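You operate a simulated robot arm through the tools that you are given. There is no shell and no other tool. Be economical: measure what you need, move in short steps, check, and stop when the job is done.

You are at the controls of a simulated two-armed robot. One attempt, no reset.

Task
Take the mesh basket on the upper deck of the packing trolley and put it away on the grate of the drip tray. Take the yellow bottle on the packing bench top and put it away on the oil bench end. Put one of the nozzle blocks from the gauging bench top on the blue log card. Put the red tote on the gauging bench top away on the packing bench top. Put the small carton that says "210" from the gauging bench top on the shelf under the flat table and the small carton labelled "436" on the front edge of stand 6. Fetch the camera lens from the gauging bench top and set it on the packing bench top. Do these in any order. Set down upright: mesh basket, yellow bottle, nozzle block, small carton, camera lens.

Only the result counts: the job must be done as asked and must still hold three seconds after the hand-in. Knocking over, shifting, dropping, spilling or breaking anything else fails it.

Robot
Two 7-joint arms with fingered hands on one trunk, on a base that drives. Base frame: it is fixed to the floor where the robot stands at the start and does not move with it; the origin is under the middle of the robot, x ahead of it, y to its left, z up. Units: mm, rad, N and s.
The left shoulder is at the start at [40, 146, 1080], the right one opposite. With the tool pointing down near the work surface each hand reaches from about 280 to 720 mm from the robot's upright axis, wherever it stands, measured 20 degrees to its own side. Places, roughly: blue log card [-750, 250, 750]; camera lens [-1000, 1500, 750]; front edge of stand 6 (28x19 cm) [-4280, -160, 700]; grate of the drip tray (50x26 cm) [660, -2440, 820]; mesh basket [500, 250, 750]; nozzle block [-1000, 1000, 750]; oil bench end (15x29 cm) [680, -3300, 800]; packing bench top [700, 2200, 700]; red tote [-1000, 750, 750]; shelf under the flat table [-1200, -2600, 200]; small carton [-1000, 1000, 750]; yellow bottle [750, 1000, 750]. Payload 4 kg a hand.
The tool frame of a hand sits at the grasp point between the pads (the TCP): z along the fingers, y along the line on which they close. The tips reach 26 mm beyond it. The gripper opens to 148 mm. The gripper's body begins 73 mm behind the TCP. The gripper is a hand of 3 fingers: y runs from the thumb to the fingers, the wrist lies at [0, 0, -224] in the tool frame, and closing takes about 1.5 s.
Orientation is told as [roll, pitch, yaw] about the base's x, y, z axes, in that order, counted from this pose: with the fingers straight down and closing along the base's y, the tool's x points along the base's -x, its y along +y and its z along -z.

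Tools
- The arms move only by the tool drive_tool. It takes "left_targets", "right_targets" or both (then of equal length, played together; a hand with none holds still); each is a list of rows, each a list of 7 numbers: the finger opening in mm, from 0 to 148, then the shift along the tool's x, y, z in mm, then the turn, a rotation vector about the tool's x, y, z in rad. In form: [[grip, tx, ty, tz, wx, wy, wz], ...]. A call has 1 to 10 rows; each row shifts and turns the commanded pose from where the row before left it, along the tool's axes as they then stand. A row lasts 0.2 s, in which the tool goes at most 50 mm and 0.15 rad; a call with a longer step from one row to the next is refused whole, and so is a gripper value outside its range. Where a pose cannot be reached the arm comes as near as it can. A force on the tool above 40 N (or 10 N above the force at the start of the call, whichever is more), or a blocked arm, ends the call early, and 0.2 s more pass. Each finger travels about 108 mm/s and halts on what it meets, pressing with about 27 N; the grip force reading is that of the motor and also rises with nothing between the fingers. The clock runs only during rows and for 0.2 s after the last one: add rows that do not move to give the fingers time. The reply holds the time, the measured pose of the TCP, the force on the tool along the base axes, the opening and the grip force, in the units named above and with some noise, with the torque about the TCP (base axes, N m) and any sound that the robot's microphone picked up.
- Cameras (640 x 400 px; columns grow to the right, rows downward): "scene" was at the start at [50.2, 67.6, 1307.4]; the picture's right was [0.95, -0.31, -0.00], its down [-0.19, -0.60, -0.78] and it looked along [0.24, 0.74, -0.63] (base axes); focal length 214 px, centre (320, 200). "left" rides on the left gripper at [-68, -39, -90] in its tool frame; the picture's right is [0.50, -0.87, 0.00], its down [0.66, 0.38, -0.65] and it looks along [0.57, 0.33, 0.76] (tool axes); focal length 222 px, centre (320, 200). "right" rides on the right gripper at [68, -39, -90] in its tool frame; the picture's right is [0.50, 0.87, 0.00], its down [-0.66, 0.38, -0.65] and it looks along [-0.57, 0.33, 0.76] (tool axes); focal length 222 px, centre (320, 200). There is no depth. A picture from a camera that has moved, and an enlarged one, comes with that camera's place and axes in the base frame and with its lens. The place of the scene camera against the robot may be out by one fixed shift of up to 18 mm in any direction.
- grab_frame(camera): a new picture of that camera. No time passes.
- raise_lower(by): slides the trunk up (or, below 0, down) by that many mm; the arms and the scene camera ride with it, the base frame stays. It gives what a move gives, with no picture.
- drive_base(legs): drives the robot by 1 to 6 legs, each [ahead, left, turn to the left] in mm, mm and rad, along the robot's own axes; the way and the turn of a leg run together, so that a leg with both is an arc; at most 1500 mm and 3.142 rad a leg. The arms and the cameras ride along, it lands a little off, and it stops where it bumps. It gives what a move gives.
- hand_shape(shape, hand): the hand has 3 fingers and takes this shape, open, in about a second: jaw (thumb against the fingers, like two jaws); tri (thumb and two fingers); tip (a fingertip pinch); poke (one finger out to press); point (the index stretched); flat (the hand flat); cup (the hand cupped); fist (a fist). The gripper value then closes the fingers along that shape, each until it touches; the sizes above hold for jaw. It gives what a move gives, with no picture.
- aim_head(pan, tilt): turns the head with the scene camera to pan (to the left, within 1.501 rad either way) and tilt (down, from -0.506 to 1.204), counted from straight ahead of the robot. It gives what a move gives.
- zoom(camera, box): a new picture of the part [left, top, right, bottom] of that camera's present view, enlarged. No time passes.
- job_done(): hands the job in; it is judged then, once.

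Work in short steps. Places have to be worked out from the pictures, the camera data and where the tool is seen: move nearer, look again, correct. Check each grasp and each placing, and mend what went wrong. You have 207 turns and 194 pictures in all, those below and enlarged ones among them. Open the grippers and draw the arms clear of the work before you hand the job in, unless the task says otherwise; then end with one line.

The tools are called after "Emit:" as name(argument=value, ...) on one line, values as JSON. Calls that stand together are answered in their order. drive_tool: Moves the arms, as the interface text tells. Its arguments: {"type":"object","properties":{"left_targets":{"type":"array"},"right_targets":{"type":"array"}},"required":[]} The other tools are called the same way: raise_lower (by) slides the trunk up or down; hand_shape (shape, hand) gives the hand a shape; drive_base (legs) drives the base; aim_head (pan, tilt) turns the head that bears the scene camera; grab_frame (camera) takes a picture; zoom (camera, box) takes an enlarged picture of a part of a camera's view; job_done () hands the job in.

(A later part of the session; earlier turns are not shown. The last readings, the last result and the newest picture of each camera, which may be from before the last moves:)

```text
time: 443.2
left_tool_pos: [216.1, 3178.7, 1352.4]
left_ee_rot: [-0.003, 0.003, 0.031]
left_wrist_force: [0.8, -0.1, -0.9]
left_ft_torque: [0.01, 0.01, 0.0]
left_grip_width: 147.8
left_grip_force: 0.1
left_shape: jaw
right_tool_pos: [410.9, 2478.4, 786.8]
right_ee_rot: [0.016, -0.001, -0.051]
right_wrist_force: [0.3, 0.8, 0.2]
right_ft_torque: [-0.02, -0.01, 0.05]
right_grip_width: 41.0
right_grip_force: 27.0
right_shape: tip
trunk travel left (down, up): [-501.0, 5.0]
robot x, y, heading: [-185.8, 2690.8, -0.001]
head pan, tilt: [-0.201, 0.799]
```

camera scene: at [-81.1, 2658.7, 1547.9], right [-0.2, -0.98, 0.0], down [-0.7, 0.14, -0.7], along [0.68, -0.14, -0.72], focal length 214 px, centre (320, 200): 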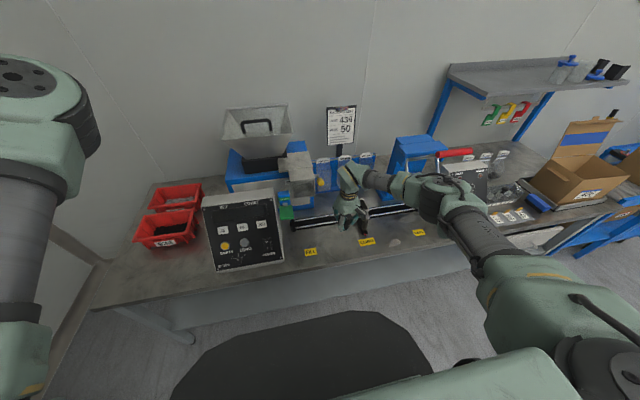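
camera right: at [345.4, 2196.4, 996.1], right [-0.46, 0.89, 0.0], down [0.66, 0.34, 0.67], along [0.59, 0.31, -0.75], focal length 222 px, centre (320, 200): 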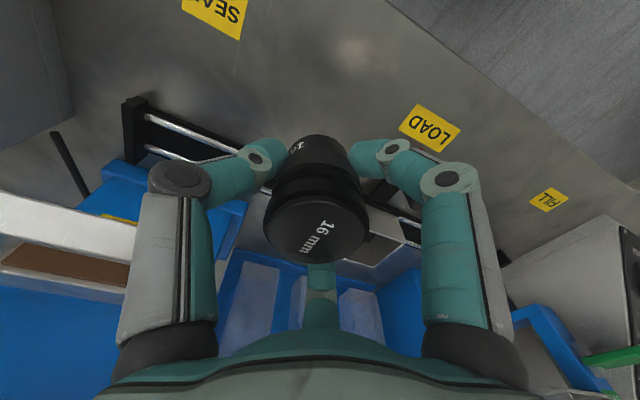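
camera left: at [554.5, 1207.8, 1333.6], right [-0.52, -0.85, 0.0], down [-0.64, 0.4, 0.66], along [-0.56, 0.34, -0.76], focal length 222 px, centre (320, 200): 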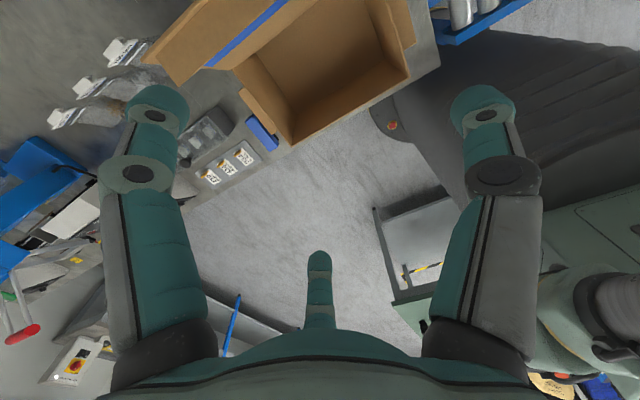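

Just touching. 1.5 mm more, then release and rise.

Emit:
drive_tool(right_targets=[[25, 0, 0, 1.5, 0, 0, 0], [45, 0, 0, 0, 0, 0, 0], [60, 0, 0, 0, 0, 0, 0], [75, 0, 0, 0, 0, 0, 0], [75, 0, 0, 0, 0, 0, 0], [75, 0, 0, -15, 0, 0, 0], [75, 0, 0, -35, 0, 0, 0], [75, 0, 0, -45, 0, 0, 0], [75, 0, 0, -45, 0, 0, 0], [75, 0, 0, -45, 0, 0, 0]])

Emit:
grab_frame(camera="right")

```text
time: 445.4
left_tool_pos: [215.4, 3177.4, 1352.6]
left_ee_rot: [-0.002, 0.003, 0.027]
left_wrist_force: [0.1, 0.3, 0.4]
left_ft_torque: [-0.01, -0.05, -0.02]
left_grip_width: 147.8
left_grip_force: 0.1
left_shape: jaw
right_tool_pos: [408.6, 2474.8, 970.0]
right_ee_rot: [0.012, 0.001, -0.054]
right_wrist_force: [-0.9, 0.5, 0.2]
right_ft_torque: [-0.01, 0.01, 0.02]
right_grip_width: 74.9
right_grip_force: 0.0
right_shape: tip
trunk travel left (down, up): [-501.0, 5.0]
robot x, y, heading: [-184.0, 2689.6, 0.001]
head pan, tilt: [-0.201, 0.799]
```

```text
39 pictures are left
camera right: at [337.8, 2438.0, 1058.9], right [-0.45, 0.89, 0.01], down [0.67, 0.33, 0.66], along [0.58, 0.31, -0.75], focal length 222 px, centre (320, 200)
```

right: 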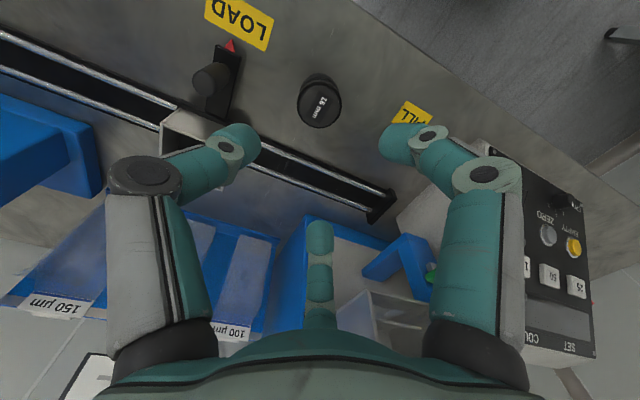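

Lens stands upright on the packing bench. Last item: the red tote. I pull the right arm in and up, drive back to it and turn to face it.

Emit:
drive_tool(right_targets=[[75, 40, 0, -25, 0, 0, 0], [75, 40, 0, -25, 0, 0, 0], [75, 30, 0, -25, 0, 0, 0], [75, 0, 0, -25, 0, 0, 0]])

Emit:
drive_base(legs=[[-140, 0, 0], [0, -1500, 0], [0, -370, 0], [0, 0, 1.571], [0, 0, 1.571]])

Emit:
hand_shape(hand="left", shape="tip")

Emit:
aim_head(pan=0, tilt=0.85)

Emit:
grab_frame(camera="scene")

```text
time: 446.4
left_tool_pos: [216.1, 3177.6, 1351.2]
left_ee_rot: [-0.001, 0.003, 0.029]
left_wrist_force: [0.5, 0.0, -0.1]
left_ft_torque: [0.0, 0.03, -0.02]
left_grip_width: 147.9
left_grip_force: 0.0
left_shape: jaw
right_tool_pos: [298.8, 2478.6, 1070.1]
right_ee_rot: [0.013, 0.0, -0.053]
right_wrist_force: [0.4, -1.5, -0.2]
right_ft_torque: [0.03, -0.03, 0.03]
right_grip_width: 74.6
right_grip_force: 0.2
right_shape: tip
trunk travel left (down, up): [-501.0, 5.0]
robot x, y, heading: [-184.5, 2688.4, -0.003]
head pan, tilt: [-0.201, 0.799]
```

```text
time: 464.5
left_tool_pos: [-696.1, 307.9, 1352.9]
left_ee_rot: [-0.003, 0.003, -3.066]
left_wrist_force: [0.0, -0.6, -0.3]
left_ft_torque: [0.0, 0.03, -0.01]
left_grip_width: 148.0
left_grip_force: 0.1
left_shape: jaw
right_tool_pos: [-811.0, 1000.2, 1069.5]
right_ee_rot: [0.016, -0.001, 3.134]
right_wrist_force: [-0.9, 0.3, -0.7]
right_ft_torque: [-0.02, 0.0, 0.01]
right_grip_width: 74.3
right_grip_force: 0.0
right_shape: tip
trunk travel left (down, up): [-501.0, 5.0]
robot x, y, heading: [-319.9, 814.0, -3.095]
head pan, tilt: [-0.201, 0.799]
```

```text
time: 465.4
left_tool_pos: [-695.6, 307.1, 1352.1]
left_ee_rot: [-0.001, 0.004, -3.066]
left_wrist_force: [0.0, 0.5, -0.5]
left_ft_torque: [-0.01, -0.02, -0.01]
left_grip_width: 147.9
left_grip_force: 0.0
left_shape: tip
right_tool_pos: [-810.0, 1001.0, 1069.7]
right_ee_rot: [0.013, 0.001, 3.135]
right_wrist_force: [-0.5, 0.9, -0.2]
right_ft_torque: [0.03, -0.02, 0.0]
right_grip_width: 74.7
right_grip_force: 0.0
right_shape: tip
trunk travel left (down, up): [-501.0, 5.0]
robot x, y, heading: [-316.1, 813.2, -3.09]
head pan, tilt: [-0.201, 0.799]
```

```text
time: 466.1
left_tool_pos: [-695.4, 306.8, 1353.2]
left_ee_rot: [-0.001, 0.004, -3.064]
left_wrist_force: [0.7, 0.6, 0.0]
left_ft_torque: [-0.02, -0.01, -0.03]
left_grip_width: 147.8
left_grip_force: 0.0
left_shape: tip
right_tool_pos: [-810.3, 1001.4, 1070.7]
right_ee_rot: [0.013, -0.001, 3.135]
right_wrist_force: [-0.7, -0.2, -0.4]
right_ft_torque: [0.01, 0.03, 0.01]
right_grip_width: 74.5
right_grip_force: 0.1
right_shape: tip
trunk travel left (down, up): [-501.0, 5.0]
robot x, y, heading: [-315.1, 813.3, -3.094]
head pan, tilt: [0.0, 0.85]
```

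```text
38 pictures are left
camera scene: at [-412.5, 795.2, 1543.9], right [-0.05, 1.0, 0.0], down [0.75, 0.04, -0.66], along [-0.66, -0.03, -0.75], focal length 214 px, centre (320, 200)
```

scene: 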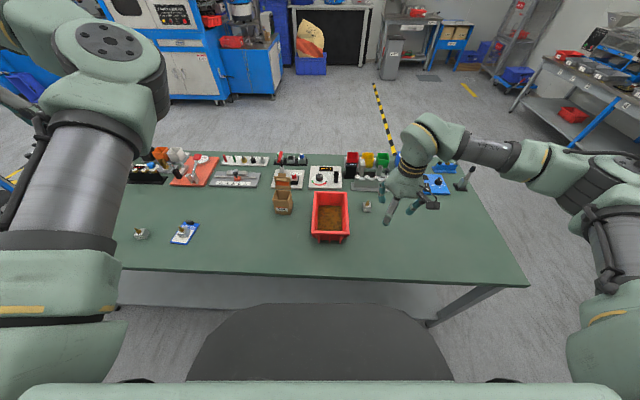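

Zoom on the tote to see its contents and rim.

Emit:
zoom(camera="scene", box=[260, 160, 400, 260])

Emit:
drive_tool(right_targets=[[80, -40, 20, 0, 0, 0, 0], [80, -40, 20, 0, 0, 0, 0], [80, -40, 20, 20, 0, 0, 0], [80, 0, 20, 30, 0, 0, 0]])

Emit:
grab_frame(camera="right")

```text
4.00 times, centred on (330, 210) of scene
camera zoom: at [-412.5, 795.2, 1543.9], right [-0.05, 1.0, 0.0], down [0.75, 0.04, -0.66], along [-0.66, -0.03, -0.75], focal length 858 px, centre (280, 160)
```

zoom: 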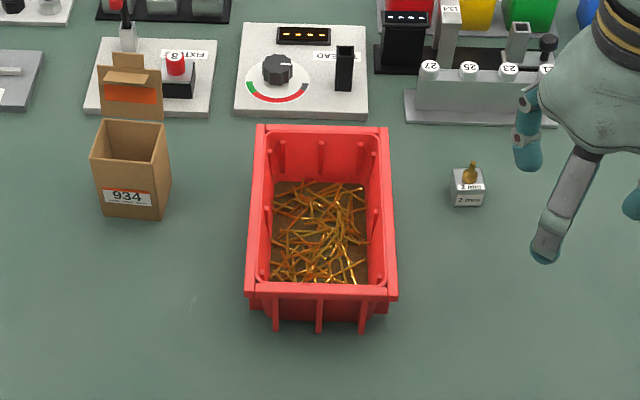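

```text
time: 467.1
left_tool_pos: [-696.2, 305.7, 1352.9]
left_ee_rot: [-0.004, 0.003, -3.065]
left_wrist_force: [-0.2, 0.2, 0.5]
left_ft_torque: [0.02, 0.02, 0.03]
left_grip_width: 148.0
left_grip_force: 0.0
left_shape: tip
right_tool_pos: [-933.2, 922.3, 1018.6]
right_ee_rot: [0.014, -0.001, 3.136]
right_wrist_force: [0.9, 0.1, -0.2]
right_ft_torque: [0.0, -0.02, -0.01]
right_grip_width: 79.7
right_grip_force: 0.1
right_shape: tip
trunk travel left (down, up): [-501.0, 5.0]
robot x, y, heading: [-317.2, 813.5, -3.094]
head pan, tilt: [0.0, 0.85]
```

```text
36 pictures are left
camera right: at [-865.9, 961.5, 1107.8], right [0.49, -0.87, 0.01], down [-0.66, -0.36, 0.66], along [-0.57, -0.33, -0.75], focal length 222 px, centre (320, 200)
```

right: 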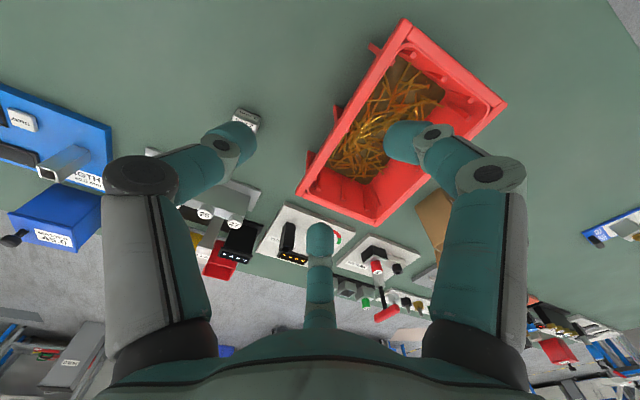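

The tote's rim: x -839…-1047, y 759…893, z≈880; contents lie low. I try a pinch in the middle of its right (+y) wall, thumb outside, and test its weight.

Emit:
drive_tool(right_targets=[[80, -5, 16.5, 20, 0, 0, 0], [80, -5, 16.5, 20, 0, 0, 0], [80, 0, 0, 40, 0, 0, 0], [80, 0, 0, 25, 0, 0, 0]])

Emit:
grab_frame(camera="right")

```text
time: 468.1
left_tool_pos: [-696.2, 306.5, 1351.4]
left_ee_rot: [-0.003, 0.003, -3.065]
left_wrist_force: [-1.0, 0.0, -0.6]
left_ft_torque: [0.0, -0.02, -0.03]
left_grip_width: 147.9
left_grip_force: 0.2
left_shape: tip
right_tool_pos: [-941.6, 885.3, 916.0]
right_ee_rot: [0.015, 0.0, 3.134]
right_wrist_force: [0.4, 0.5, -0.4]
right_ft_torque: [0.0, -0.05, -0.03]
right_grip_width: 79.5
right_grip_force: 0.0
right_shape: tip
trunk travel left (down, up): [-501.0, 5.0]
robot x, y, heading: [-315.8, 809.8, -3.094]
head pan, tilt: [0.0, 0.85]
```

```text
35 pictures are left
camera right: at [-875.4, 925.0, 1005.1], right [0.49, -0.87, 0.01], down [-0.66, -0.36, 0.66], along [-0.57, -0.33, -0.75], focal length 222 px, centre (320, 200)
```

right: 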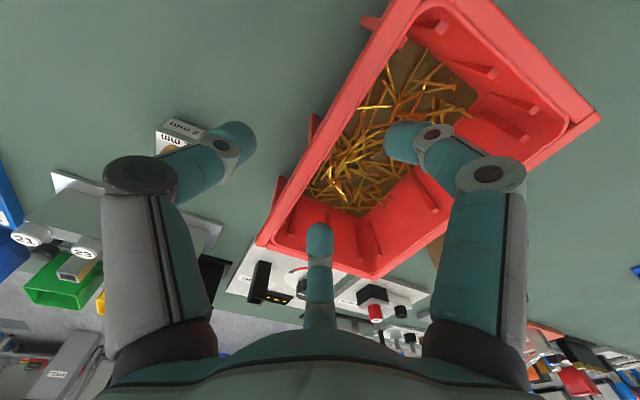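

The wall lies about 6 mm further out. I correct, go down 50 and close.

Emit:
drive_tool(right_targets=[[80, 0, -6, 20, 0, 0, 0], [80, 0, 0, 30, 0, 0, 0], [50, 0, 0, 0, 0, 0, 0], [25, 0, 0, 0, 0, 0, 0], [0, 0, 0, 0, 0, 0, 0], [0, 0, 0, 0, 0, 0, 0], [0, 0, 0, 0, 0, 0, 0]])

Emit:
grab_frame(camera="right")

```text
time: 469.7
left_tool_pos: [-697.0, 306.8, 1352.6]
left_ee_rot: [-0.001, 0.004, -3.065]
left_wrist_force: [0.4, 0.1, 0.8]
left_ft_torque: [0.0, 0.0, -0.04]
left_grip_width: 148.1
left_grip_force: 0.0
left_shape: tip
right_tool_pos: [-941.6, 892.0, 864.9]
right_ee_rot: [0.015, 0.0, 3.135]
right_wrist_force: [1.1, -1.8, 0.1]
right_ft_torque: [-0.12, 0.01, -0.01]
right_grip_width: 8.3
right_grip_force: 27.0
right_shape: tip
trunk travel left (down, up): [-501.0, 5.0]
robot x, y, heading: [-319.1, 814.2, -3.093]
head pan, tilt: [0.0, 0.85]
```

```text
34 pictures are left
camera right: at [-875.2, 931.7, 954.2], right [0.49, -0.87, 0.01], down [-0.66, -0.36, 0.66], along [-0.57, -0.33, -0.75], focal length 222 px, centre (320, 200)
```

right: 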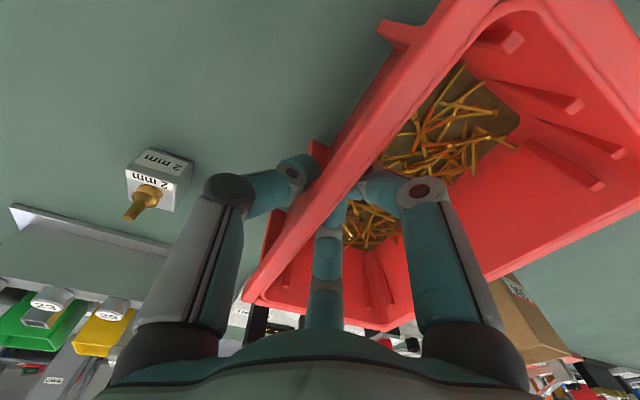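

Gripped (8 mm wall). I lift 15 mm to read the weight and sag.

Emit:
drive_tool(right_targets=[[0, 0, 0, -5, 0, 0, 0], [0, 0, 0, -10, 0, 0, 0], [0, 0, 0, 0, 0, 0, 0]])

Emit:
zoom(camera="scene", box=[260, 150, 420, 260])

```text
time: 470.5
left_tool_pos: [-696.4, 306.4, 1352.2]
left_ee_rot: [-0.002, 0.005, -3.066]
left_wrist_force: [0.4, -0.2, 0.0]
left_ft_torque: [0.03, -0.01, 0.01]
left_grip_width: 148.0
left_grip_force: 0.0
left_shape: tip
right_tool_pos: [-942.5, 892.0, 880.7]
right_ee_rot: [0.012, 0.0, 3.135]
right_wrist_force: [0.2, 0.1, -4.8]
right_ft_torque: [0.23, -0.02, -0.03]
right_grip_width: 8.1
right_grip_force: 26.6
right_shape: tip
trunk travel left (down, up): [-501.0, 5.0]
robot x, y, heading: [-321.3, 813.2, -3.092]
head pan, tilt: [0.0, 0.85]
```

```text
3.64 times, centred on (340, 205) of scene
camera zoom: at [-413.3, 795.2, 1543.8], right [-0.05, 1.0, 0.0], down [0.75, 0.04, -0.66], along [-0.66, -0.03, -0.75], focal length 780 px, centre (247, 182)
```

zoom: 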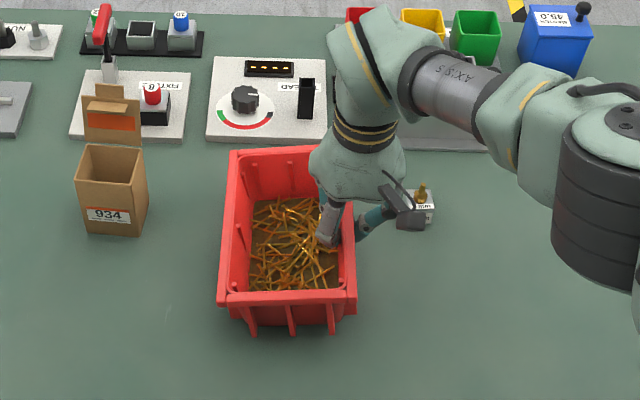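

4.8 N so far. I lift another 40 mm to see if it clears fully.

Emit:
drive_tool(right_targets=[[0, 0, 0, -15, 0, 0, 0], [0, 0, 0, -25, 0, 0, 0], [0, 0, 0, 0, 0, 0, 0]])

Emit:
zoom(camera="scene", box=[260, 150, 420, 260])

Emit:
grab_frame(camera="right")

```text
time: 471.3
left_tool_pos: [-696.8, 306.2, 1352.1]
left_ee_rot: [-0.002, 0.005, -3.065]
left_wrist_force: [0.3, 0.8, -0.2]
left_ft_torque: [-0.04, 0.02, 0.0]
left_grip_width: 147.9
left_grip_force: 0.1
left_shape: tip
right_tool_pos: [-941.6, 892.6, 920.0]
right_ee_rot: [0.014, 0.0, 3.134]
right_wrist_force: [-0.3, 0.2, -7.6]
right_ft_torque: [0.43, 0.02, -0.01]
right_grip_width: 7.4
right_grip_force: 27.3
right_shape: tip
trunk travel left (down, up): [-501.0, 5.0]
robot x, y, heading: [-319.1, 815.4, -3.096]
head pan, tilt: [0.0, 0.85]
```

```text
3.64 times, centred on (340, 205) of scene
camera zoom: at [-413.7, 794.9, 1543.7], right [-0.05, 1.0, 0.0], down [0.75, 0.04, -0.66], along [-0.66, -0.03, -0.75], focal length 780 px, centre (247, 182)
```

zoom: 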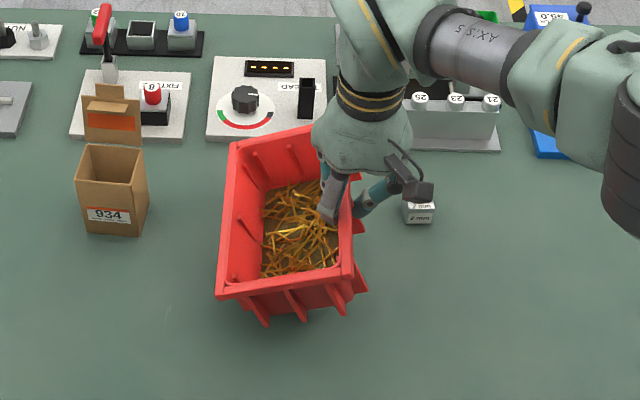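

```text
31 pictures are left
camera right: at [-875.0, 931.7, 1010.4], right [0.49, -0.87, 0.01], down [-0.66, -0.36, 0.66], along [-0.57, -0.33, -0.75], focal length 222 px, centre (320, 200)
```

right: 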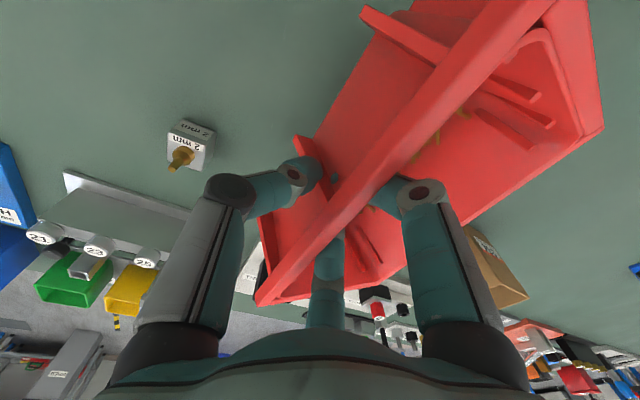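

The tote pivots in the pinch by about 20° (weight roughly 8 N). I roll the hand the other way by ~20° to level it and see whether the pinch then holds.

Emit:
drive_tool(right_targets=[[0, 0, 0, 0, -0.09, 0, 0], [0, 0, 0, 0, -0.09, 0, 0], [0, 0, 0, 0, -0.09, 0, 0], [0, 0, 0, 0, -0.09, 0, 0], [0, 0, 0, 0, 0, 0, 0]])

Emit:
zoom(camera="scene", box=[260, 150, 420, 260])

```text
time: 472.5
left_tool_pos: [-696.7, 306.4, 1352.2]
left_ee_rot: [-0.003, 0.004, -3.064]
left_wrist_force: [-0.1, -0.1, -0.9]
left_ft_torque: [0.0, 0.0, -0.01]
left_grip_width: 148.1
left_grip_force: 0.0
left_shape: tip
right_tool_pos: [-941.3, 892.7, 920.3]
right_ee_rot: [0.374, 0.001, 3.134]
right_wrist_force: [-0.5, 0.2, -7.1]
right_ft_torque: [0.49, 0.03, 0.0]
right_grip_width: 7.4
right_grip_force: 26.9
right_shape: tip
trunk travel left (down, up): [-501.0, 5.0]
robot x, y, heading: [-315.6, 814.5, -3.095]
head pan, tilt: [0.0, 0.85]
```

```text
3.64 times, centred on (340, 205) of scene
camera zoom: at [-413.6, 795.0, 1543.7], right [-0.05, 1.0, 0.0], down [0.75, 0.04, -0.66], along [-0.66, -0.03, -0.75], focal length 780 px, centre (247, 182)
```

zoom: 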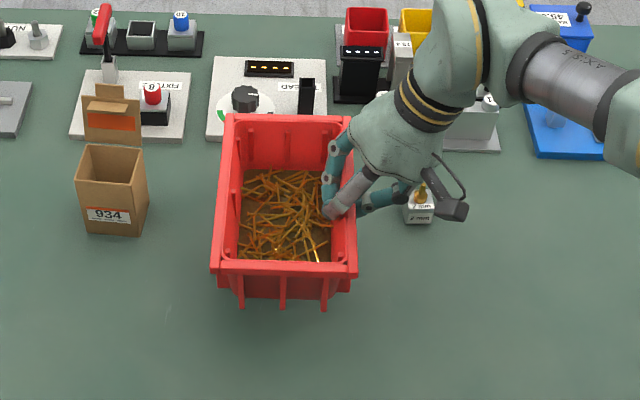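

It is level and hanging free at 7 N: the rolled pinch holds. I lift it 150 mm gently and pull it in.

Emit:
drive_tool(right_targets=[[0, 0, 7, -18.6, 0, 0, 0], [0, 0, 8.8, -23.3, 0, 0, 0], [0, 0, 8.8, -23.3, 0, 0, 0], [0, 0, 8.8, -23.3, 0, 0, 0], [0, 0, 8.8, -23.3, 0, 0, 0], [0, 20, 8.8, -23.3, 0, 0, 0], [0, 25, 0, 0, 0, 0, 0], [0, 25, 0, 0, 0, 0, 0], [0, 20, 0, 0, 0, 0, 0]])

Emit:
grab_frame(camera="scene")

```text
time: 474.5
left_tool_pos: [-696.5, 306.6, 1354.1]
left_ee_rot: [-0.001, 0.004, -3.065]
left_wrist_force: [-0.2, 0.3, -0.4]
left_ft_torque: [-0.01, -0.01, -0.02]
left_grip_width: 148.0
left_grip_force: 0.1
left_shape: tip
right_tool_pos: [-851.8, 894.3, 1065.7]
right_ee_rot: [0.377, 0.0, 3.136]
right_wrist_force: [-0.3, -0.7, -7.8]
right_ft_torque: [0.53, 0.01, -0.03]
right_grip_width: 7.4
right_grip_force: 26.9
right_shape: tip
trunk travel left (down, up): [-501.0, 5.0]
robot x, y, heading: [-314.1, 812.1, -3.096]
head pan, tilt: [0.0, 0.85]
```

```text
29 pictures are left
camera scene: at [-412.6, 795.4, 1543.8], right [-0.05, 1.0, 0.0], down [0.75, 0.04, -0.66], along [-0.66, -0.03, -0.75], focal length 214 px, centre (320, 200)
```

scene: 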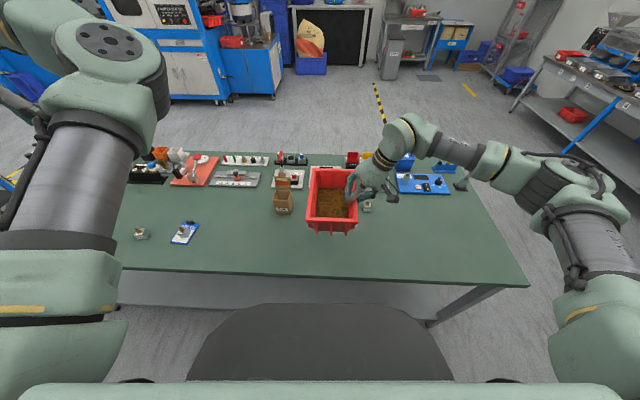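

Level and steady. I drive north slowly in legs, then check it.

Emit:
drive_base(legs=[[-30, 0, 0], [0, -700, 0], [0, -730, 0]])

Emit:
drive_base(legs=[[0, 0, -0.8], [0, 0, -0.8], [0, 0, -0.8], [0, 0, -0.79]])

Emit:
aim_head(pan=-0.1, tilt=0.8)

Emit:
grab_frame(camera="scene")

```text
time: 482.4
left_tool_pos: [-734.6, 1730.2, 1351.1]
left_ee_rot: [-0.003, 0.006, -3.053]
left_wrist_force: [-0.5, 0.1, -0.2]
left_ft_torque: [0.0, 0.0, 0.02]
left_grip_width: 147.9
left_grip_force: 0.0
left_shape: tip
right_tool_pos: [-899.3, 2317.0, 1064.4]
right_ee_rot: [0.374, 0.002, -3.135]
right_wrist_force: [0.6, 0.4, -8.2]
right_ft_torque: [0.5, -0.02, -0.01]
right_grip_width: 7.6
right_grip_force: 26.5
right_shape: tip
trunk travel left (down, up): [-501.0, 5.0]
robot x, y, heading: [-364.8, 2244.3, -3.083]
head pan, tilt: [0.0, 0.85]
```

```text
time: 491.1
left_tool_pos: [35.8, 2736.3, 1352.6]
left_ee_rot: [-0.004, 0.005, 0.036]
left_wrist_force: [-0.6, -0.2, 0.4]
left_ft_torque: [-0.01, 0.01, -0.03]
left_grip_width: 148.1
left_grip_force: 0.1
left_shape: tip
right_tool_pos: [167.1, 2142.6, 1065.0]
right_ee_rot: [0.376, 0.001, -0.047]
right_wrist_force: [-0.1, 0.8, -7.1]
right_ft_torque: [-0.5, 0.01, -0.04]
right_grip_width: 7.3
right_grip_force: 26.9
right_shape: tip
trunk travel left (down, up): [-501.0, 5.0]
robot x, y, heading: [-361.2, 2242.2, 0.008]
head pan, tilt: [0.0, 0.85]
```

```text
time: 491.8
left_tool_pos: [34.6, 2735.7, 1352.6]
left_ee_rot: [-0.001, 0.005, 0.037]
left_wrist_force: [0.5, -0.2, -0.6]
left_ft_torque: [0.0, -0.01, -0.01]
left_grip_width: 147.9
left_grip_force: 0.1
left_shape: tip
right_tool_pos: [166.9, 2143.1, 1065.1]
right_ee_rot: [0.374, 0.002, -0.047]
right_wrist_force: [-0.4, 0.0, -7.5]
right_ft_torque: [-0.48, 0.0, 0.01]
right_grip_width: 7.1
right_grip_force: 26.7
right_shape: tip
trunk travel left (down, up): [-501.0, 5.0]
robot x, y, heading: [-364.6, 2244.4, 0.005]
head pan, tilt: [-0.099, 0.799]
```

```text
28 pictures are left
camera scene: at [-257.9, 2222.8, 1547.8], right [-0.09, -1.0, 0.0], down [-0.71, 0.07, -0.7], along [0.69, -0.06, -0.72], focal length 214 px, centre (320, 200)
```

scene: 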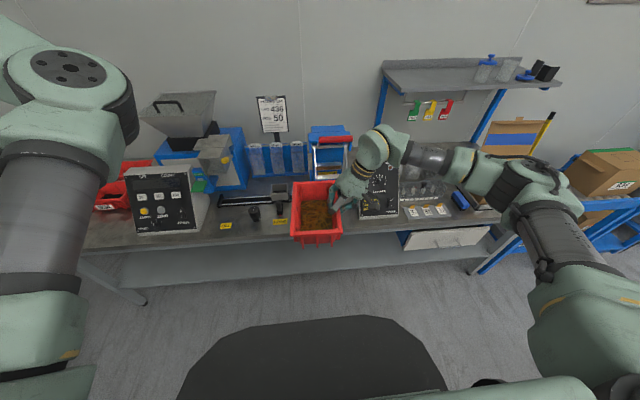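

Tote still level. I drive forward so that it hangs over the free spot between LOAD and SEAL, keeping the elbow in front of the HEAT unit, and then lower with the trunk.

Emit:
drive_base(legs=[[130, 45, 0], [125, 0, 0]])

Emit:
raise_lower(by=-150)

Emit:
zoom(camera="scene", box=[180, 120, 480, 300])

Emit:
grab_frame(camera="right")

```text
time: 493.8
left_tool_pos: [250.6, 2781.7, 1349.7]
left_ee_rot: [-0.003, 0.008, 0.036]
left_wrist_force: [-0.3, 0.5, -0.7]
left_ft_torque: [0.0, 0.12, 0.0]
left_grip_width: 147.9
left_grip_force: 0.1
left_shape: tip
right_tool_pos: [366.9, 2193.1, 1058.2]
right_ee_rot: [0.371, 0.038, -0.027]
right_wrist_force: [-20.8, -3.5, 0.9]
right_ft_torque: [-0.23, -2.27, -0.71]
right_grip_width: 6.8
right_grip_force: 27.4
right_shape: tip
trunk travel left (down, up): [-501.0, 5.0]
robot x, y, heading: [-151.8, 2292.3, 0.004]
head pan, tilt: [-0.099, 0.799]
stopped in leg 2: the force on the tool passed its limit at 81 N (the readings are from after the stop); the commanded pose is now the measured one
```

```text
time: 495.6
left_tool_pos: [221.5, 2780.5, 1210.5]
left_ee_rot: [-0.003, -0.014, 0.037]
left_wrist_force: [0.0, 0.7, 0.1]
left_ft_torque: [-0.02, 0.02, 0.01]
left_grip_width: 148.0
left_grip_force: 0.0
left_shape: tip
right_tool_pos: [345.8, 2192.9, 924.3]
right_ee_rot: [0.375, 0.001, -0.024]
right_wrist_force: [0.3, 0.2, -7.3]
right_ft_torque: [-0.55, 0.0, 0.01]
right_grip_width: 6.9
right_grip_force: 26.7
right_shape: tip
trunk travel left (down, up): [-351.0, 155.0]
robot x, y, heading: [-159.0, 2291.3, 0.005]
head pan, tilt: [-0.099, 0.799]
```

```text
2.13 times, centred on (330, 210) of scene
camera zoom: at [-76.1, 2268.2, 1399.4], right [-0.09, -1.0, 0.0], down [-0.7, 0.07, -0.71], along [0.71, -0.07, -0.7], focal length 458 px, centre (299, 179)
```

zoom: 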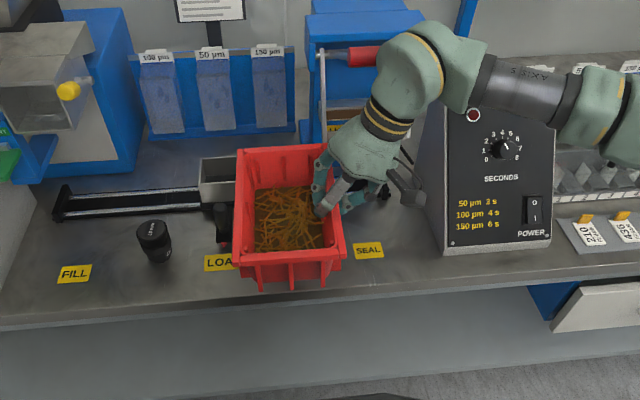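

```text
26 pictures are left
camera right: at [276.9, 2125.0, 993.4], right [-0.48, 0.82, 0.32], down [0.66, 0.1, 0.75], along [0.58, 0.57, -0.58], focal length 222 px, centre (320, 200)
```

right: 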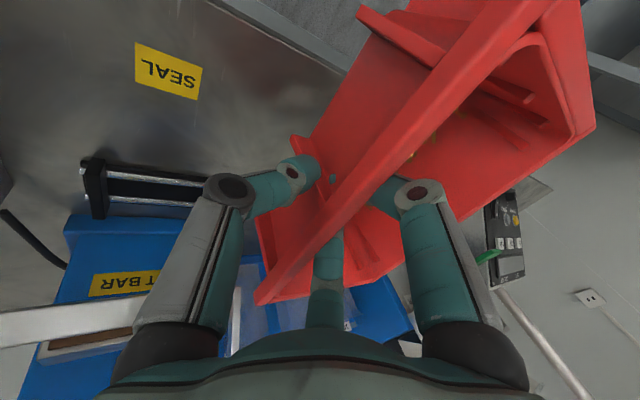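

The hand met the raised sealing-handle frame (x≈444–470, y 2040–2160); and at this low trunk height the forearm touches the HEAT unit. I raise the trunk again at once, back the base 100 and look at the situation.

Emit:
raise_lower(by=150)

Emit:
drive_base(legs=[[-110, 0, 0]])

Emit:
zoom(camera="scene", box=[200, 110, 460, 270])

```text
time: 497.3
left_tool_pos: [244.1, 2782.3, 1351.3]
left_ee_rot: [-0.003, 0.004, 0.036]
left_wrist_force: [0.3, 0.9, 1.0]
left_ft_torque: [0.02, -0.01, 0.02]
left_grip_width: 147.9
left_grip_force: 0.0
left_shape: tip
right_tool_pos: [364.3, 2191.6, 1060.6]
right_ee_rot: [0.371, 0.027, -0.029]
right_wrist_force: [0.2, -0.6, -7.3]
right_ft_torque: [-0.52, 0.02, 0.03]
right_grip_width: 6.7
right_grip_force: 27.0
right_shape: tip
trunk travel left (down, up): [-501.0, 5.0]
robot x, y, heading: [-156.8, 2290.6, 0.008]
head pan, tilt: [-0.099, 0.799]
```

```text
time: 498.5
left_tool_pos: [140.7, 2780.1, 1349.8]
left_ee_rot: [-0.002, 0.01, 0.034]
left_wrist_force: [1.4, 0.1, -0.9]
left_ft_torque: [0.02, 0.04, 0.0]
left_grip_width: 147.9
left_grip_force: 0.1
left_shape: tip
right_tool_pos: [257.2, 2189.2, 1059.4]
right_ee_rot: [0.371, 0.032, -0.03]
right_wrist_force: [0.0, 0.5, -8.0]
right_ft_torque: [-0.49, 0.05, -0.02]
right_grip_width: 6.8
right_grip_force: 27.0
right_shape: tip
trunk travel left (down, up): [-501.0, 5.0]
robot x, y, heading: [-267.8, 2290.7, 0.008]
head pan, tilt: [-0.099, 0.799]
```

```text
2.46 times, centred on (330, 190) of scene
camera zoom: at [-154.9, 2268.2, 1547.3], right [-0.1, -1.0, 0.0], down [-0.72, 0.07, -0.69], along [0.69, -0.07, -0.72], focal length 528 px, centre (295, 225)
```

zoom: 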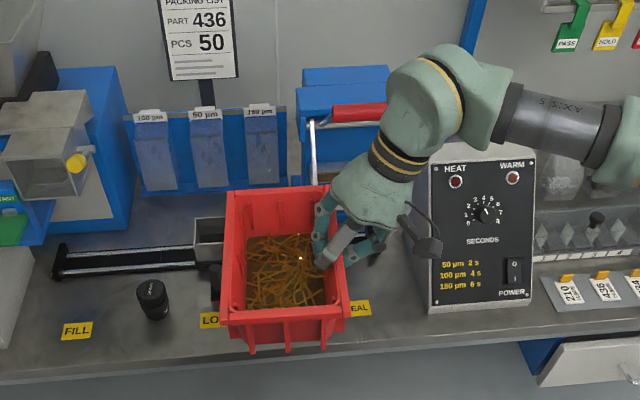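

All looks undisturbed and the tote is level. With the trunk high, I lower by the arm (elbow stays high), staying clear of the handle frame.

Emit:
drive_tool(right_targets=[[0, -30, 0, 0, 0, -0.03, 0], [0, 0, -8.8, 23.3, 0, 0, 0], [0, 0, -11, 27.9, 0, 0, 0], [0, 0, -11, 27.9, 0, 0, 0], [0, 0, -11, 27.9, 0, 0, 0], [0, 0, -11, 27.9, 0, 0, 0], [0, 0, -11, 27.9, 0, 0, 0], [0, 0, 0, 0, 0, 0, 0]])

Emit:
zoom(camera="scene", box=[200, 110, 480, 290])

```text
time: 500.3
left_tool_pos: [134.3, 2778.9, 1351.2]
left_ee_rot: [-0.002, 0.006, 0.033]
left_wrist_force: [-0.4, 0.4, 0.2]
left_ft_torque: [0.03, 0.0, 0.01]
left_grip_width: 147.8
left_grip_force: 0.0
left_shape: tip
right_tool_pos: [284.0, 2190.5, 884.4]
right_ee_rot: [0.373, -0.002, -0.044]
right_wrist_force: [-0.4, 0.2, -6.8]
right_ft_torque: [-0.48, 0.04, 0.05]
right_grip_width: 6.8
right_grip_force: 26.5
right_shape: tip
trunk travel left (down, up): [-501.0, 5.0]
robot x, y, heading: [-269.1, 2292.1, 0.002]
head pan, tilt: [-0.099, 0.799]
```

```text
2.22 times, centred on (340, 200) of scene
camera zoom: at [-159.8, 2268.2, 1547.8], right [-0.1, -1.0, 0.0], down [-0.71, 0.07, -0.7], along [0.69, -0.07, -0.72], focal length 477 px, centre (276, 200)
```

zoom: 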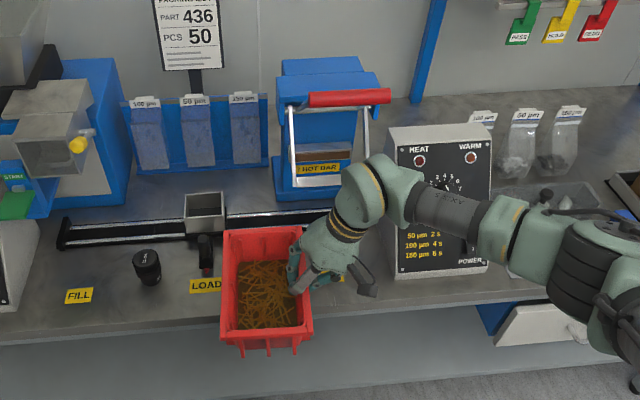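

Free all round. I lower 40 more, then extend forward to bring the tote over the bench.

Emit:
drive_tool(right_targets=[[0, 0, -7.3, 18.6, 0, 0, 0], [0, 0, -7.3, 18.6, 0, 0, 0], [0, -30, 1, 0, 0, 0, 0], [0, -30, 1, 0, 0, 0, 0], [0, -32, 2, 0, 0, 0, 0], [0, 0, 0, 0, 0, 0, 0]])

Emit:
zoom(camera="scene", box=[220, 120, 460, 270])

Emit:
grab_frame(camera="right")

```text
time: 501.7
left_tool_pos: [134.4, 2778.2, 1351.7]
left_ee_rot: [-0.002, 0.003, 0.033]
left_wrist_force: [0.3, -0.3, -1.1]
left_ft_torque: [-0.03, -0.01, 0.02]
left_grip_width: 148.1
left_grip_force: 0.2
left_shape: tip
right_tool_pos: [363.6, 2189.2, 851.2]
right_ee_rot: [0.374, -0.002, -0.042]
right_wrist_force: [0.0, -0.5, -7.0]
right_ft_torque: [-0.47, 0.0, 0.04]
right_grip_width: 6.6
right_grip_force: 26.5
right_shape: tip
right hand out of reach, approached as far as the arm can: row 5
trunk travel left (down, up): [-501.0, 5.0]
robot x, y, heading: [-264.6, 2292.4, 0.004]
head pan, tilt: [-0.099, 0.799]
```

```text
2.67 times, centred on (340, 195) of scene
camera zoom: at [-160.8, 2267.0, 1547.8], right [-0.1, -1.0, 0.0], down [-0.71, 0.07, -0.7], along [0.69, -0.07, -0.72], focal length 572 px, centre (267, 213)
```

zoom: 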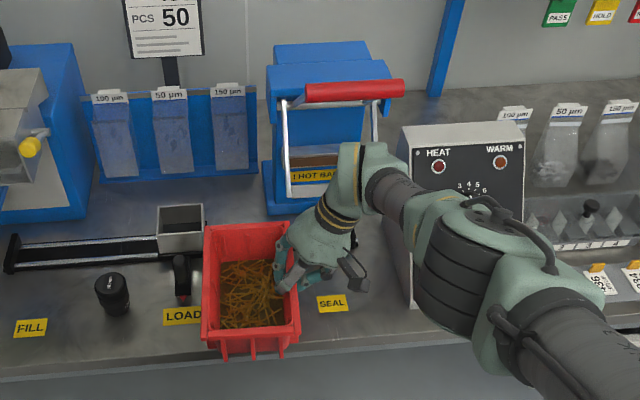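

```text
22 pictures are left
camera right: at [292.7, 2123.7, 920.6], right [-0.47, 0.83, 0.31], down [0.66, 0.09, 0.75], along [0.59, 0.56, -0.58], focal length 222 px, centre (320, 200)
```

right: 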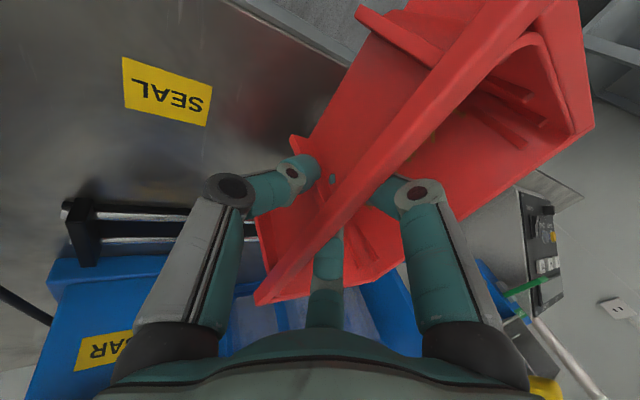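

The arm is at its limit; the base goes 22 mm forward (elbow and wrist still clear), then I lower.

Emit:
drive_base(legs=[[22, 0, 0]])

Emit:
drive_tool(right_targets=[[0, 0, -5.5, 14, 0, 0, 0], [0, 0, -3.7, 9.3, 0, 0, 0], [0, 0, -2.9, 7.4, 0, 0, 0], [0, 0, 0, 0, 0, 0, 0]])

Emit:
zoom(camera="scene", box=[260, 150, 400, 270])

```text
time: 502.5
left_tool_pos: [149.5, 2780.6, 1354.9]
left_ee_rot: [-0.001, -0.001, 0.034]
left_wrist_force: [-0.8, -0.4, -0.5]
left_ft_torque: [-0.01, -0.03, -0.01]
left_grip_width: 147.8
left_grip_force: 0.0
left_shape: tip
right_tool_pos: [381.7, 2190.1, 854.9]
right_ee_rot: [0.371, -0.007, -0.042]
right_wrist_force: [-1.8, -0.5, -6.6]
right_ft_torque: [-0.49, 0.03, 0.01]
right_grip_width: 6.7
right_grip_force: 27.2
right_shape: tip
trunk travel left (down, up): [-501.0, 5.0]
robot x, y, heading: [-241.9, 2290.6, 0.005]
head pan, tilt: [-0.099, 0.799]
```

```text
time: 503.5
left_tool_pos: [158.3, 2781.1, 1351.5]
left_ee_rot: [-0.004, 0.007, 0.034]
left_wrist_force: [0.2, 1.2, 0.9]
left_ft_torque: [-0.01, -0.01, 0.02]
left_grip_width: 147.7
left_grip_force: 0.1
left_shape: tip
right_tool_pos: [373.9, 2191.8, 824.9]
right_ee_rot: [0.372, 0.001, -0.041]
right_wrist_force: [0.9, -0.2, -8.0]
right_ft_torque: [-0.49, 0.03, -0.01]
right_grip_width: 6.6
right_grip_force: 26.5
right_shape: tip
right hand out of reach, approached as far as the arm can: row 1, 2, 3
trunk travel left (down, up): [-501.0, 5.0]
robot x, y, heading: [-243.5, 2287.7, -0.001]
head pan, tilt: [-0.099, 0.799]
```

```text
3.33 times, centred on (330, 210) of scene
camera zoom: at [-136.5, 2268.5, 1547.6], right [-0.1, -1.0, 0.0], down [-0.72, 0.07, -0.7], along [0.69, -0.07, -0.72], focal length 715 px, centre (287, 167)
```

zoom: 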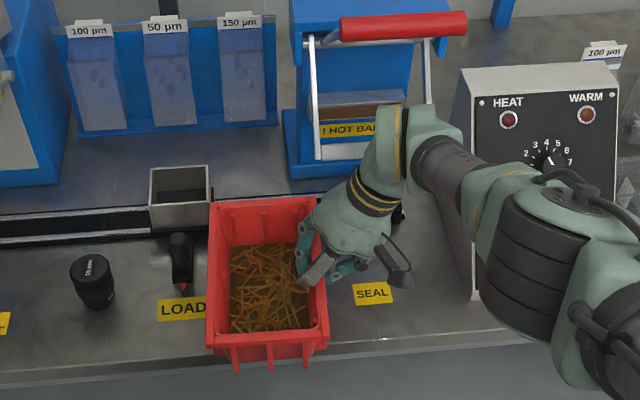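

Placement is good beside LOAD. I go 12 mm forward, and lower with the trunk in small steps.

Emit:
drive_base(legs=[[13, 0, 0]])

Emit:
raise_lower(by=-14)

Emit:
raise_lower(by=-5)

```text
time: 504.3
left_tool_pos: [165.0, 2780.8, 1353.0]
left_ee_rot: [-0.006, 0.002, 0.035]
left_wrist_force: [-0.1, -0.4, -0.4]
left_ft_torque: [0.01, -0.03, -0.01]
left_grip_width: 147.5
left_grip_force: 0.0
left_shape: tip
right_tool_pos: [384.1, 2191.8, 829.5]
right_ee_rot: [0.371, -0.003, -0.041]
right_wrist_force: [0.2, -1.0, -6.5]
right_ft_torque: [-0.47, -0.02, 0.02]
right_grip_width: 6.5
right_grip_force: 27.2
right_shape: tip
trunk travel left (down, up): [-501.0, 5.0]
robot x, y, heading: [-232.0, 2294.0, 0.002]
head pan, tilt: [-0.099, 0.799]
```

```text
time: 504.9
left_tool_pos: [168.5, 2780.1, 1338.1]
left_ee_rot: [-0.004, 0.003, 0.033]
left_wrist_force: [-0.2, -0.3, -0.4]
left_ft_torque: [-0.03, 0.01, 0.01]
left_grip_width: 148.1
left_grip_force: 0.1
left_shape: tip
right_tool_pos: [386.2, 2191.3, 813.5]
right_ee_rot: [0.373, -0.002, -0.042]
right_wrist_force: [0.3, 0.1, -8.0]
right_ft_torque: [-0.47, -0.02, 0.01]
right_grip_width: 6.6
right_grip_force: 26.9
right_shape: tip
trunk travel left (down, up): [-487.0, 19.0]
robot x, y, heading: [-228.9, 2290.1, 0.006]
head pan, tilt: [-0.099, 0.799]
```

```text
time: 505.4
left_tool_pos: [170.3, 2780.1, 1333.7]
left_ee_rot: [-0.004, 0.005, 0.033]
left_wrist_force: [1.1, 0.0, 0.2]
left_ft_torque: [-0.02, -0.02, 0.01]
left_grip_width: 147.8
left_grip_force: 0.1
left_shape: tip
right_tool_pos: [386.8, 2191.5, 807.4]
right_ee_rot: [0.372, 0.001, -0.043]
right_wrist_force: [0.4, -0.2, -7.0]
right_ft_torque: [-0.47, 0.0, 0.0]
right_grip_width: 6.6
right_grip_force: 27.5
right_shape: tip
trunk travel left (down, up): [-482.0, 24.0]
robot x, y, heading: [-235.8, 2289.7, -0.0]
head pan, tilt: [-0.099, 0.799]
```

Emit:
raise_lower(by=-4)

Emit:
raise_lower(by=-4)

Emit:
zoom(camera="scene", box=[260, 150, 400, 270])

```text
time: 506.0
left_tool_pos: [170.1, 2780.6, 1328.8]
left_ee_rot: [-0.001, 0.004, 0.034]
left_wrist_force: [0.0, -0.6, 0.7]
left_ft_torque: [0.0, -0.02, 0.02]
left_grip_width: 147.8
left_grip_force: 0.0
left_shape: tip
right_tool_pos: [387.0, 2190.7, 804.9]
right_ee_rot: [0.372, -0.001, -0.042]
right_wrist_force: [-0.2, 0.2, -5.8]
right_ft_torque: [-0.25, -0.01, 0.04]
right_grip_width: 6.9
right_grip_force: 26.9
right_shape: tip
trunk travel left (down, up): [-478.0, 28.0]
robot x, y, heading: [-232.4, 2287.6, -0.001]
head pan, tilt: [-0.099, 0.799]
```

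```text
time: 506.5
left_tool_pos: [167.4, 2780.0, 1327.2]
left_ee_rot: [-0.002, 0.002, 0.032]
left_wrist_force: [0.4, -0.3, 0.3]
left_ft_torque: [-0.02, 0.01, 0.0]
left_grip_width: 148.1
left_grip_force: 0.1
left_shape: tip
right_tool_pos: [386.4, 2191.0, 802.5]
right_ee_rot: [0.372, -0.003, -0.043]
right_wrist_force: [-2.4, -1.8, 8.1]
right_ft_torque: [-0.23, 0.09, 0.02]
right_grip_width: 6.7
right_grip_force: 27.2
right_shape: tip
trunk travel left (down, up): [-474.0, 32.0]
robot x, y, heading: [-232.3, 2286.5, 0.003]
head pan, tilt: [-0.099, 0.799]
```

```text
3.33 times, centred on (330, 210) of scene
camera zoom: at [-127.8, 2268.2, 1521.8], right [-0.1, -1.0, 0.0], down [-0.71, 0.07, -0.7], along [0.69, -0.07, -0.72], focal length 715 px, centre (287, 167)
```

zoom: 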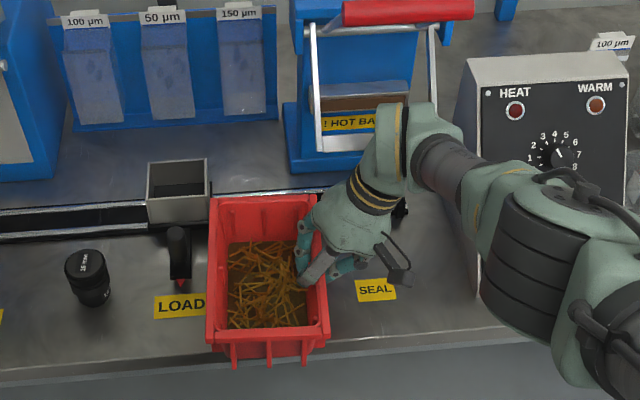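

Down on the bench. I open a little and withdraw along the finger direction.

Emit:
drive_tool(right_targets=[[10, 0, 0, 0, 0, 0, 0], [25, 0, 0, 0, 0, 0, 0], [40, 0, 0, 0, 0, 0, 0], [40, 0, 0, 0, 0, 0, 0], [40, 0, 0, -15, 0, 0, 0], [40, 0, 0, -25, 0, 0, 0], [40, 10, 0, -30, 0, 0, 0], [40, 20, 0, -30, 0, 0, 0], [40, 30, 0, -30, 0, 0, 0], [40, 40, 0, -20, 0, 0, 0]])

Emit:
grab_frame(camera="right")

Emit:
zoom(camera="scene", box=[260, 150, 400, 270])

```text
time: 508.7
left_tool_pos: [166.0, 2780.1, 1327.4]
left_ee_rot: [-0.001, 0.004, 0.035]
left_wrist_force: [0.4, -0.6, 0.3]
left_ft_torque: [0.04, 0.01, 0.0]
left_grip_width: 148.0
left_grip_force: 0.1
left_shape: tip
right_tool_pos: [282.1, 2140.2, 941.6]
right_ee_rot: [0.372, -0.003, -0.043]
right_wrist_force: [0.7, -0.4, -0.3]
right_ft_torque: [-0.04, -0.03, 0.02]
right_grip_width: 39.7
right_grip_force: 0.1
right_shape: tip
trunk travel left (down, up): [-474.0, 32.0]
robot x, y, heading: [-231.5, 2287.5, 0.009]
head pan, tilt: [-0.099, 0.799]
```

```text
19 pictures are left
camera right: at [211.0, 2073.9, 1010.5], right [-0.47, 0.83, 0.31], down [0.66, 0.09, 0.75], along [0.59, 0.55, -0.58], focal length 222 px, centre (320, 200)
```

right: 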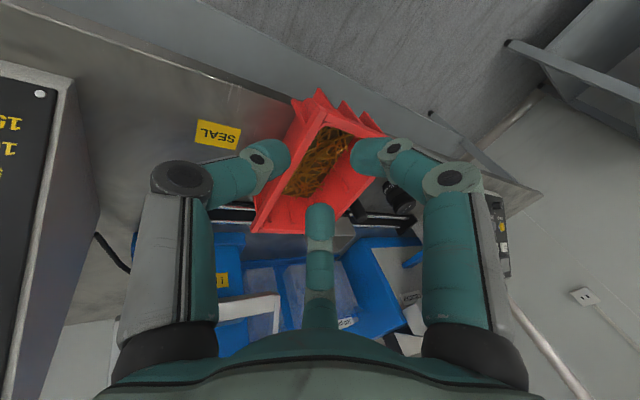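

```text
3.33 times, centred on (330, 210) of scene
camera zoom: at [-128.3, 2267.4, 1521.8], right [-0.1, -1.0, 0.0], down [-0.71, 0.07, -0.7], along [0.69, -0.07, -0.72], focal length 715 px, centre (287, 167)
```

zoom: 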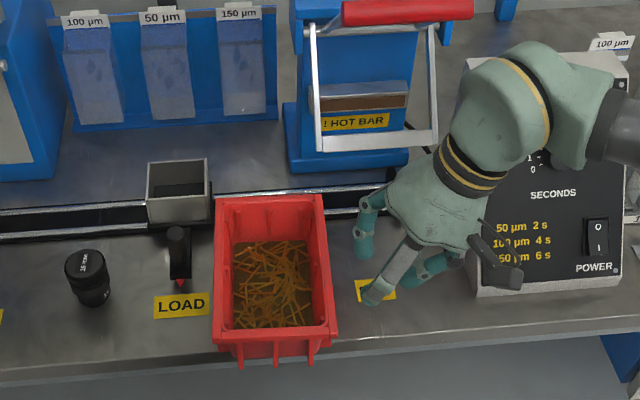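

The tote stands free on the bench, its front slightly over the edge. I'll nudge it ~20 mm inward: back off, straighten and close the hand, and place it in front of the tote's middle.

Emit:
drive_base(legs=[[-110, 0, 0]])

Emit:
drive_tool(right_targets=[[20, 0, 0, 0, 0.124, 0, 0], [0, 0, 0, 0, 0.124, 0, 0], [0, 0, 0, 0, 0.124, 0, 0], [0, -20, 39, 0, 0, 0, 0], [0, -20, 39, 0, 0, 0, 0], [0, -20, 39, 0, 0, 0, 0], [0, 0, 0, 38, 0, 0, 0], [0, 0, 0, 38, 0, 0, 0], [0, 0, 0, 38, 0, 0, 0], [0, 0, 0, 35, 0, 0, 0]])

Emit:
zoom(camera="scene", box=[250, 150, 410, 290])

Emit:
grab_frame(camera="right")

```text
time: 509.9
left_tool_pos: [64.7, 2778.7, 1324.8]
left_ee_rot: [0.0, 0.008, 0.033]
left_wrist_force: [0.6, 0.3, 0.0]
left_ft_torque: [0.01, 0.02, 0.0]
left_grip_width: 147.6
left_grip_force: 0.0
left_shape: tip
right_tool_pos: [178.4, 2139.7, 938.6]
right_ee_rot: [0.371, 0.0, -0.043]
right_wrist_force: [-0.5, -0.4, 0.7]
right_ft_torque: [0.0, 0.04, 0.01]
right_grip_width: 39.8
right_grip_force: 0.0
right_shape: tip
trunk travel left (down, up): [-474.0, 32.0]
robot x, y, heading: [-338.8, 2292.1, 0.005]
head pan, tilt: [-0.099, 0.799]
```

```text
time: 512.1
left_tool_pos: [60.4, 2779.5, 1325.9]
left_ee_rot: [-0.003, 0.005, 0.033]
left_wrist_force: [0.2, 0.5, -0.9]
left_ft_torque: [0.0, 0.0, 0.01]
left_grip_width: 147.9
left_grip_force: 0.0
left_shape: tip
right_tool_pos: [239.3, 2255.0, 791.5]
right_ee_rot: [0.0, -0.003, -0.043]
right_wrist_force: [0.3, 0.5, -0.1]
right_ft_torque: [0.0, -0.01, 0.01]
right_grip_width: 0.1
right_grip_force: 27.0
right_shape: tip
trunk travel left (down, up): [-474.0, 32.0]
robot x, y, heading: [-334.0, 2290.1, 0.009]
head pan, tilt: [-0.099, 0.799]
```

```text
2.86 times, centred on (330, 220) of scene
camera zoom: at [-234.1, 2268.3, 1521.7], right [-0.09, -1.0, 0.0], down [-0.71, 0.07, -0.7], along [0.69, -0.07, -0.72], focal length 613 px, centre (291, 143)
```

zoom: 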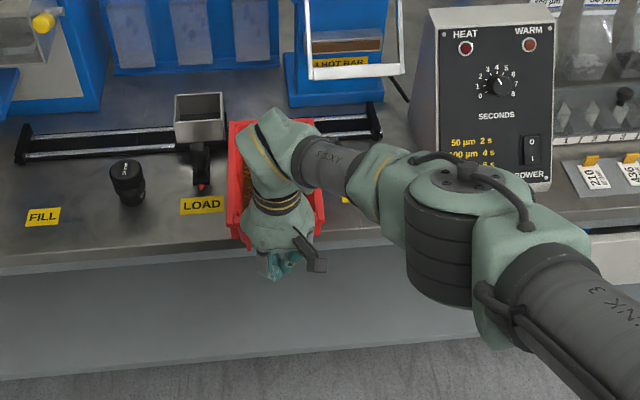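

```text
16 pictures are left
camera right: at [169.2, 2218.8, 881.5], right [-0.46, 0.89, 0.0], down [0.67, 0.35, 0.65], along [0.58, 0.3, -0.76], focal length 222 px, centre (320, 200)
```

right: 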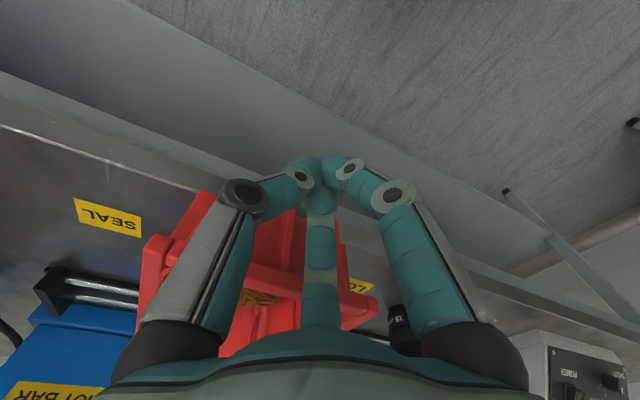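

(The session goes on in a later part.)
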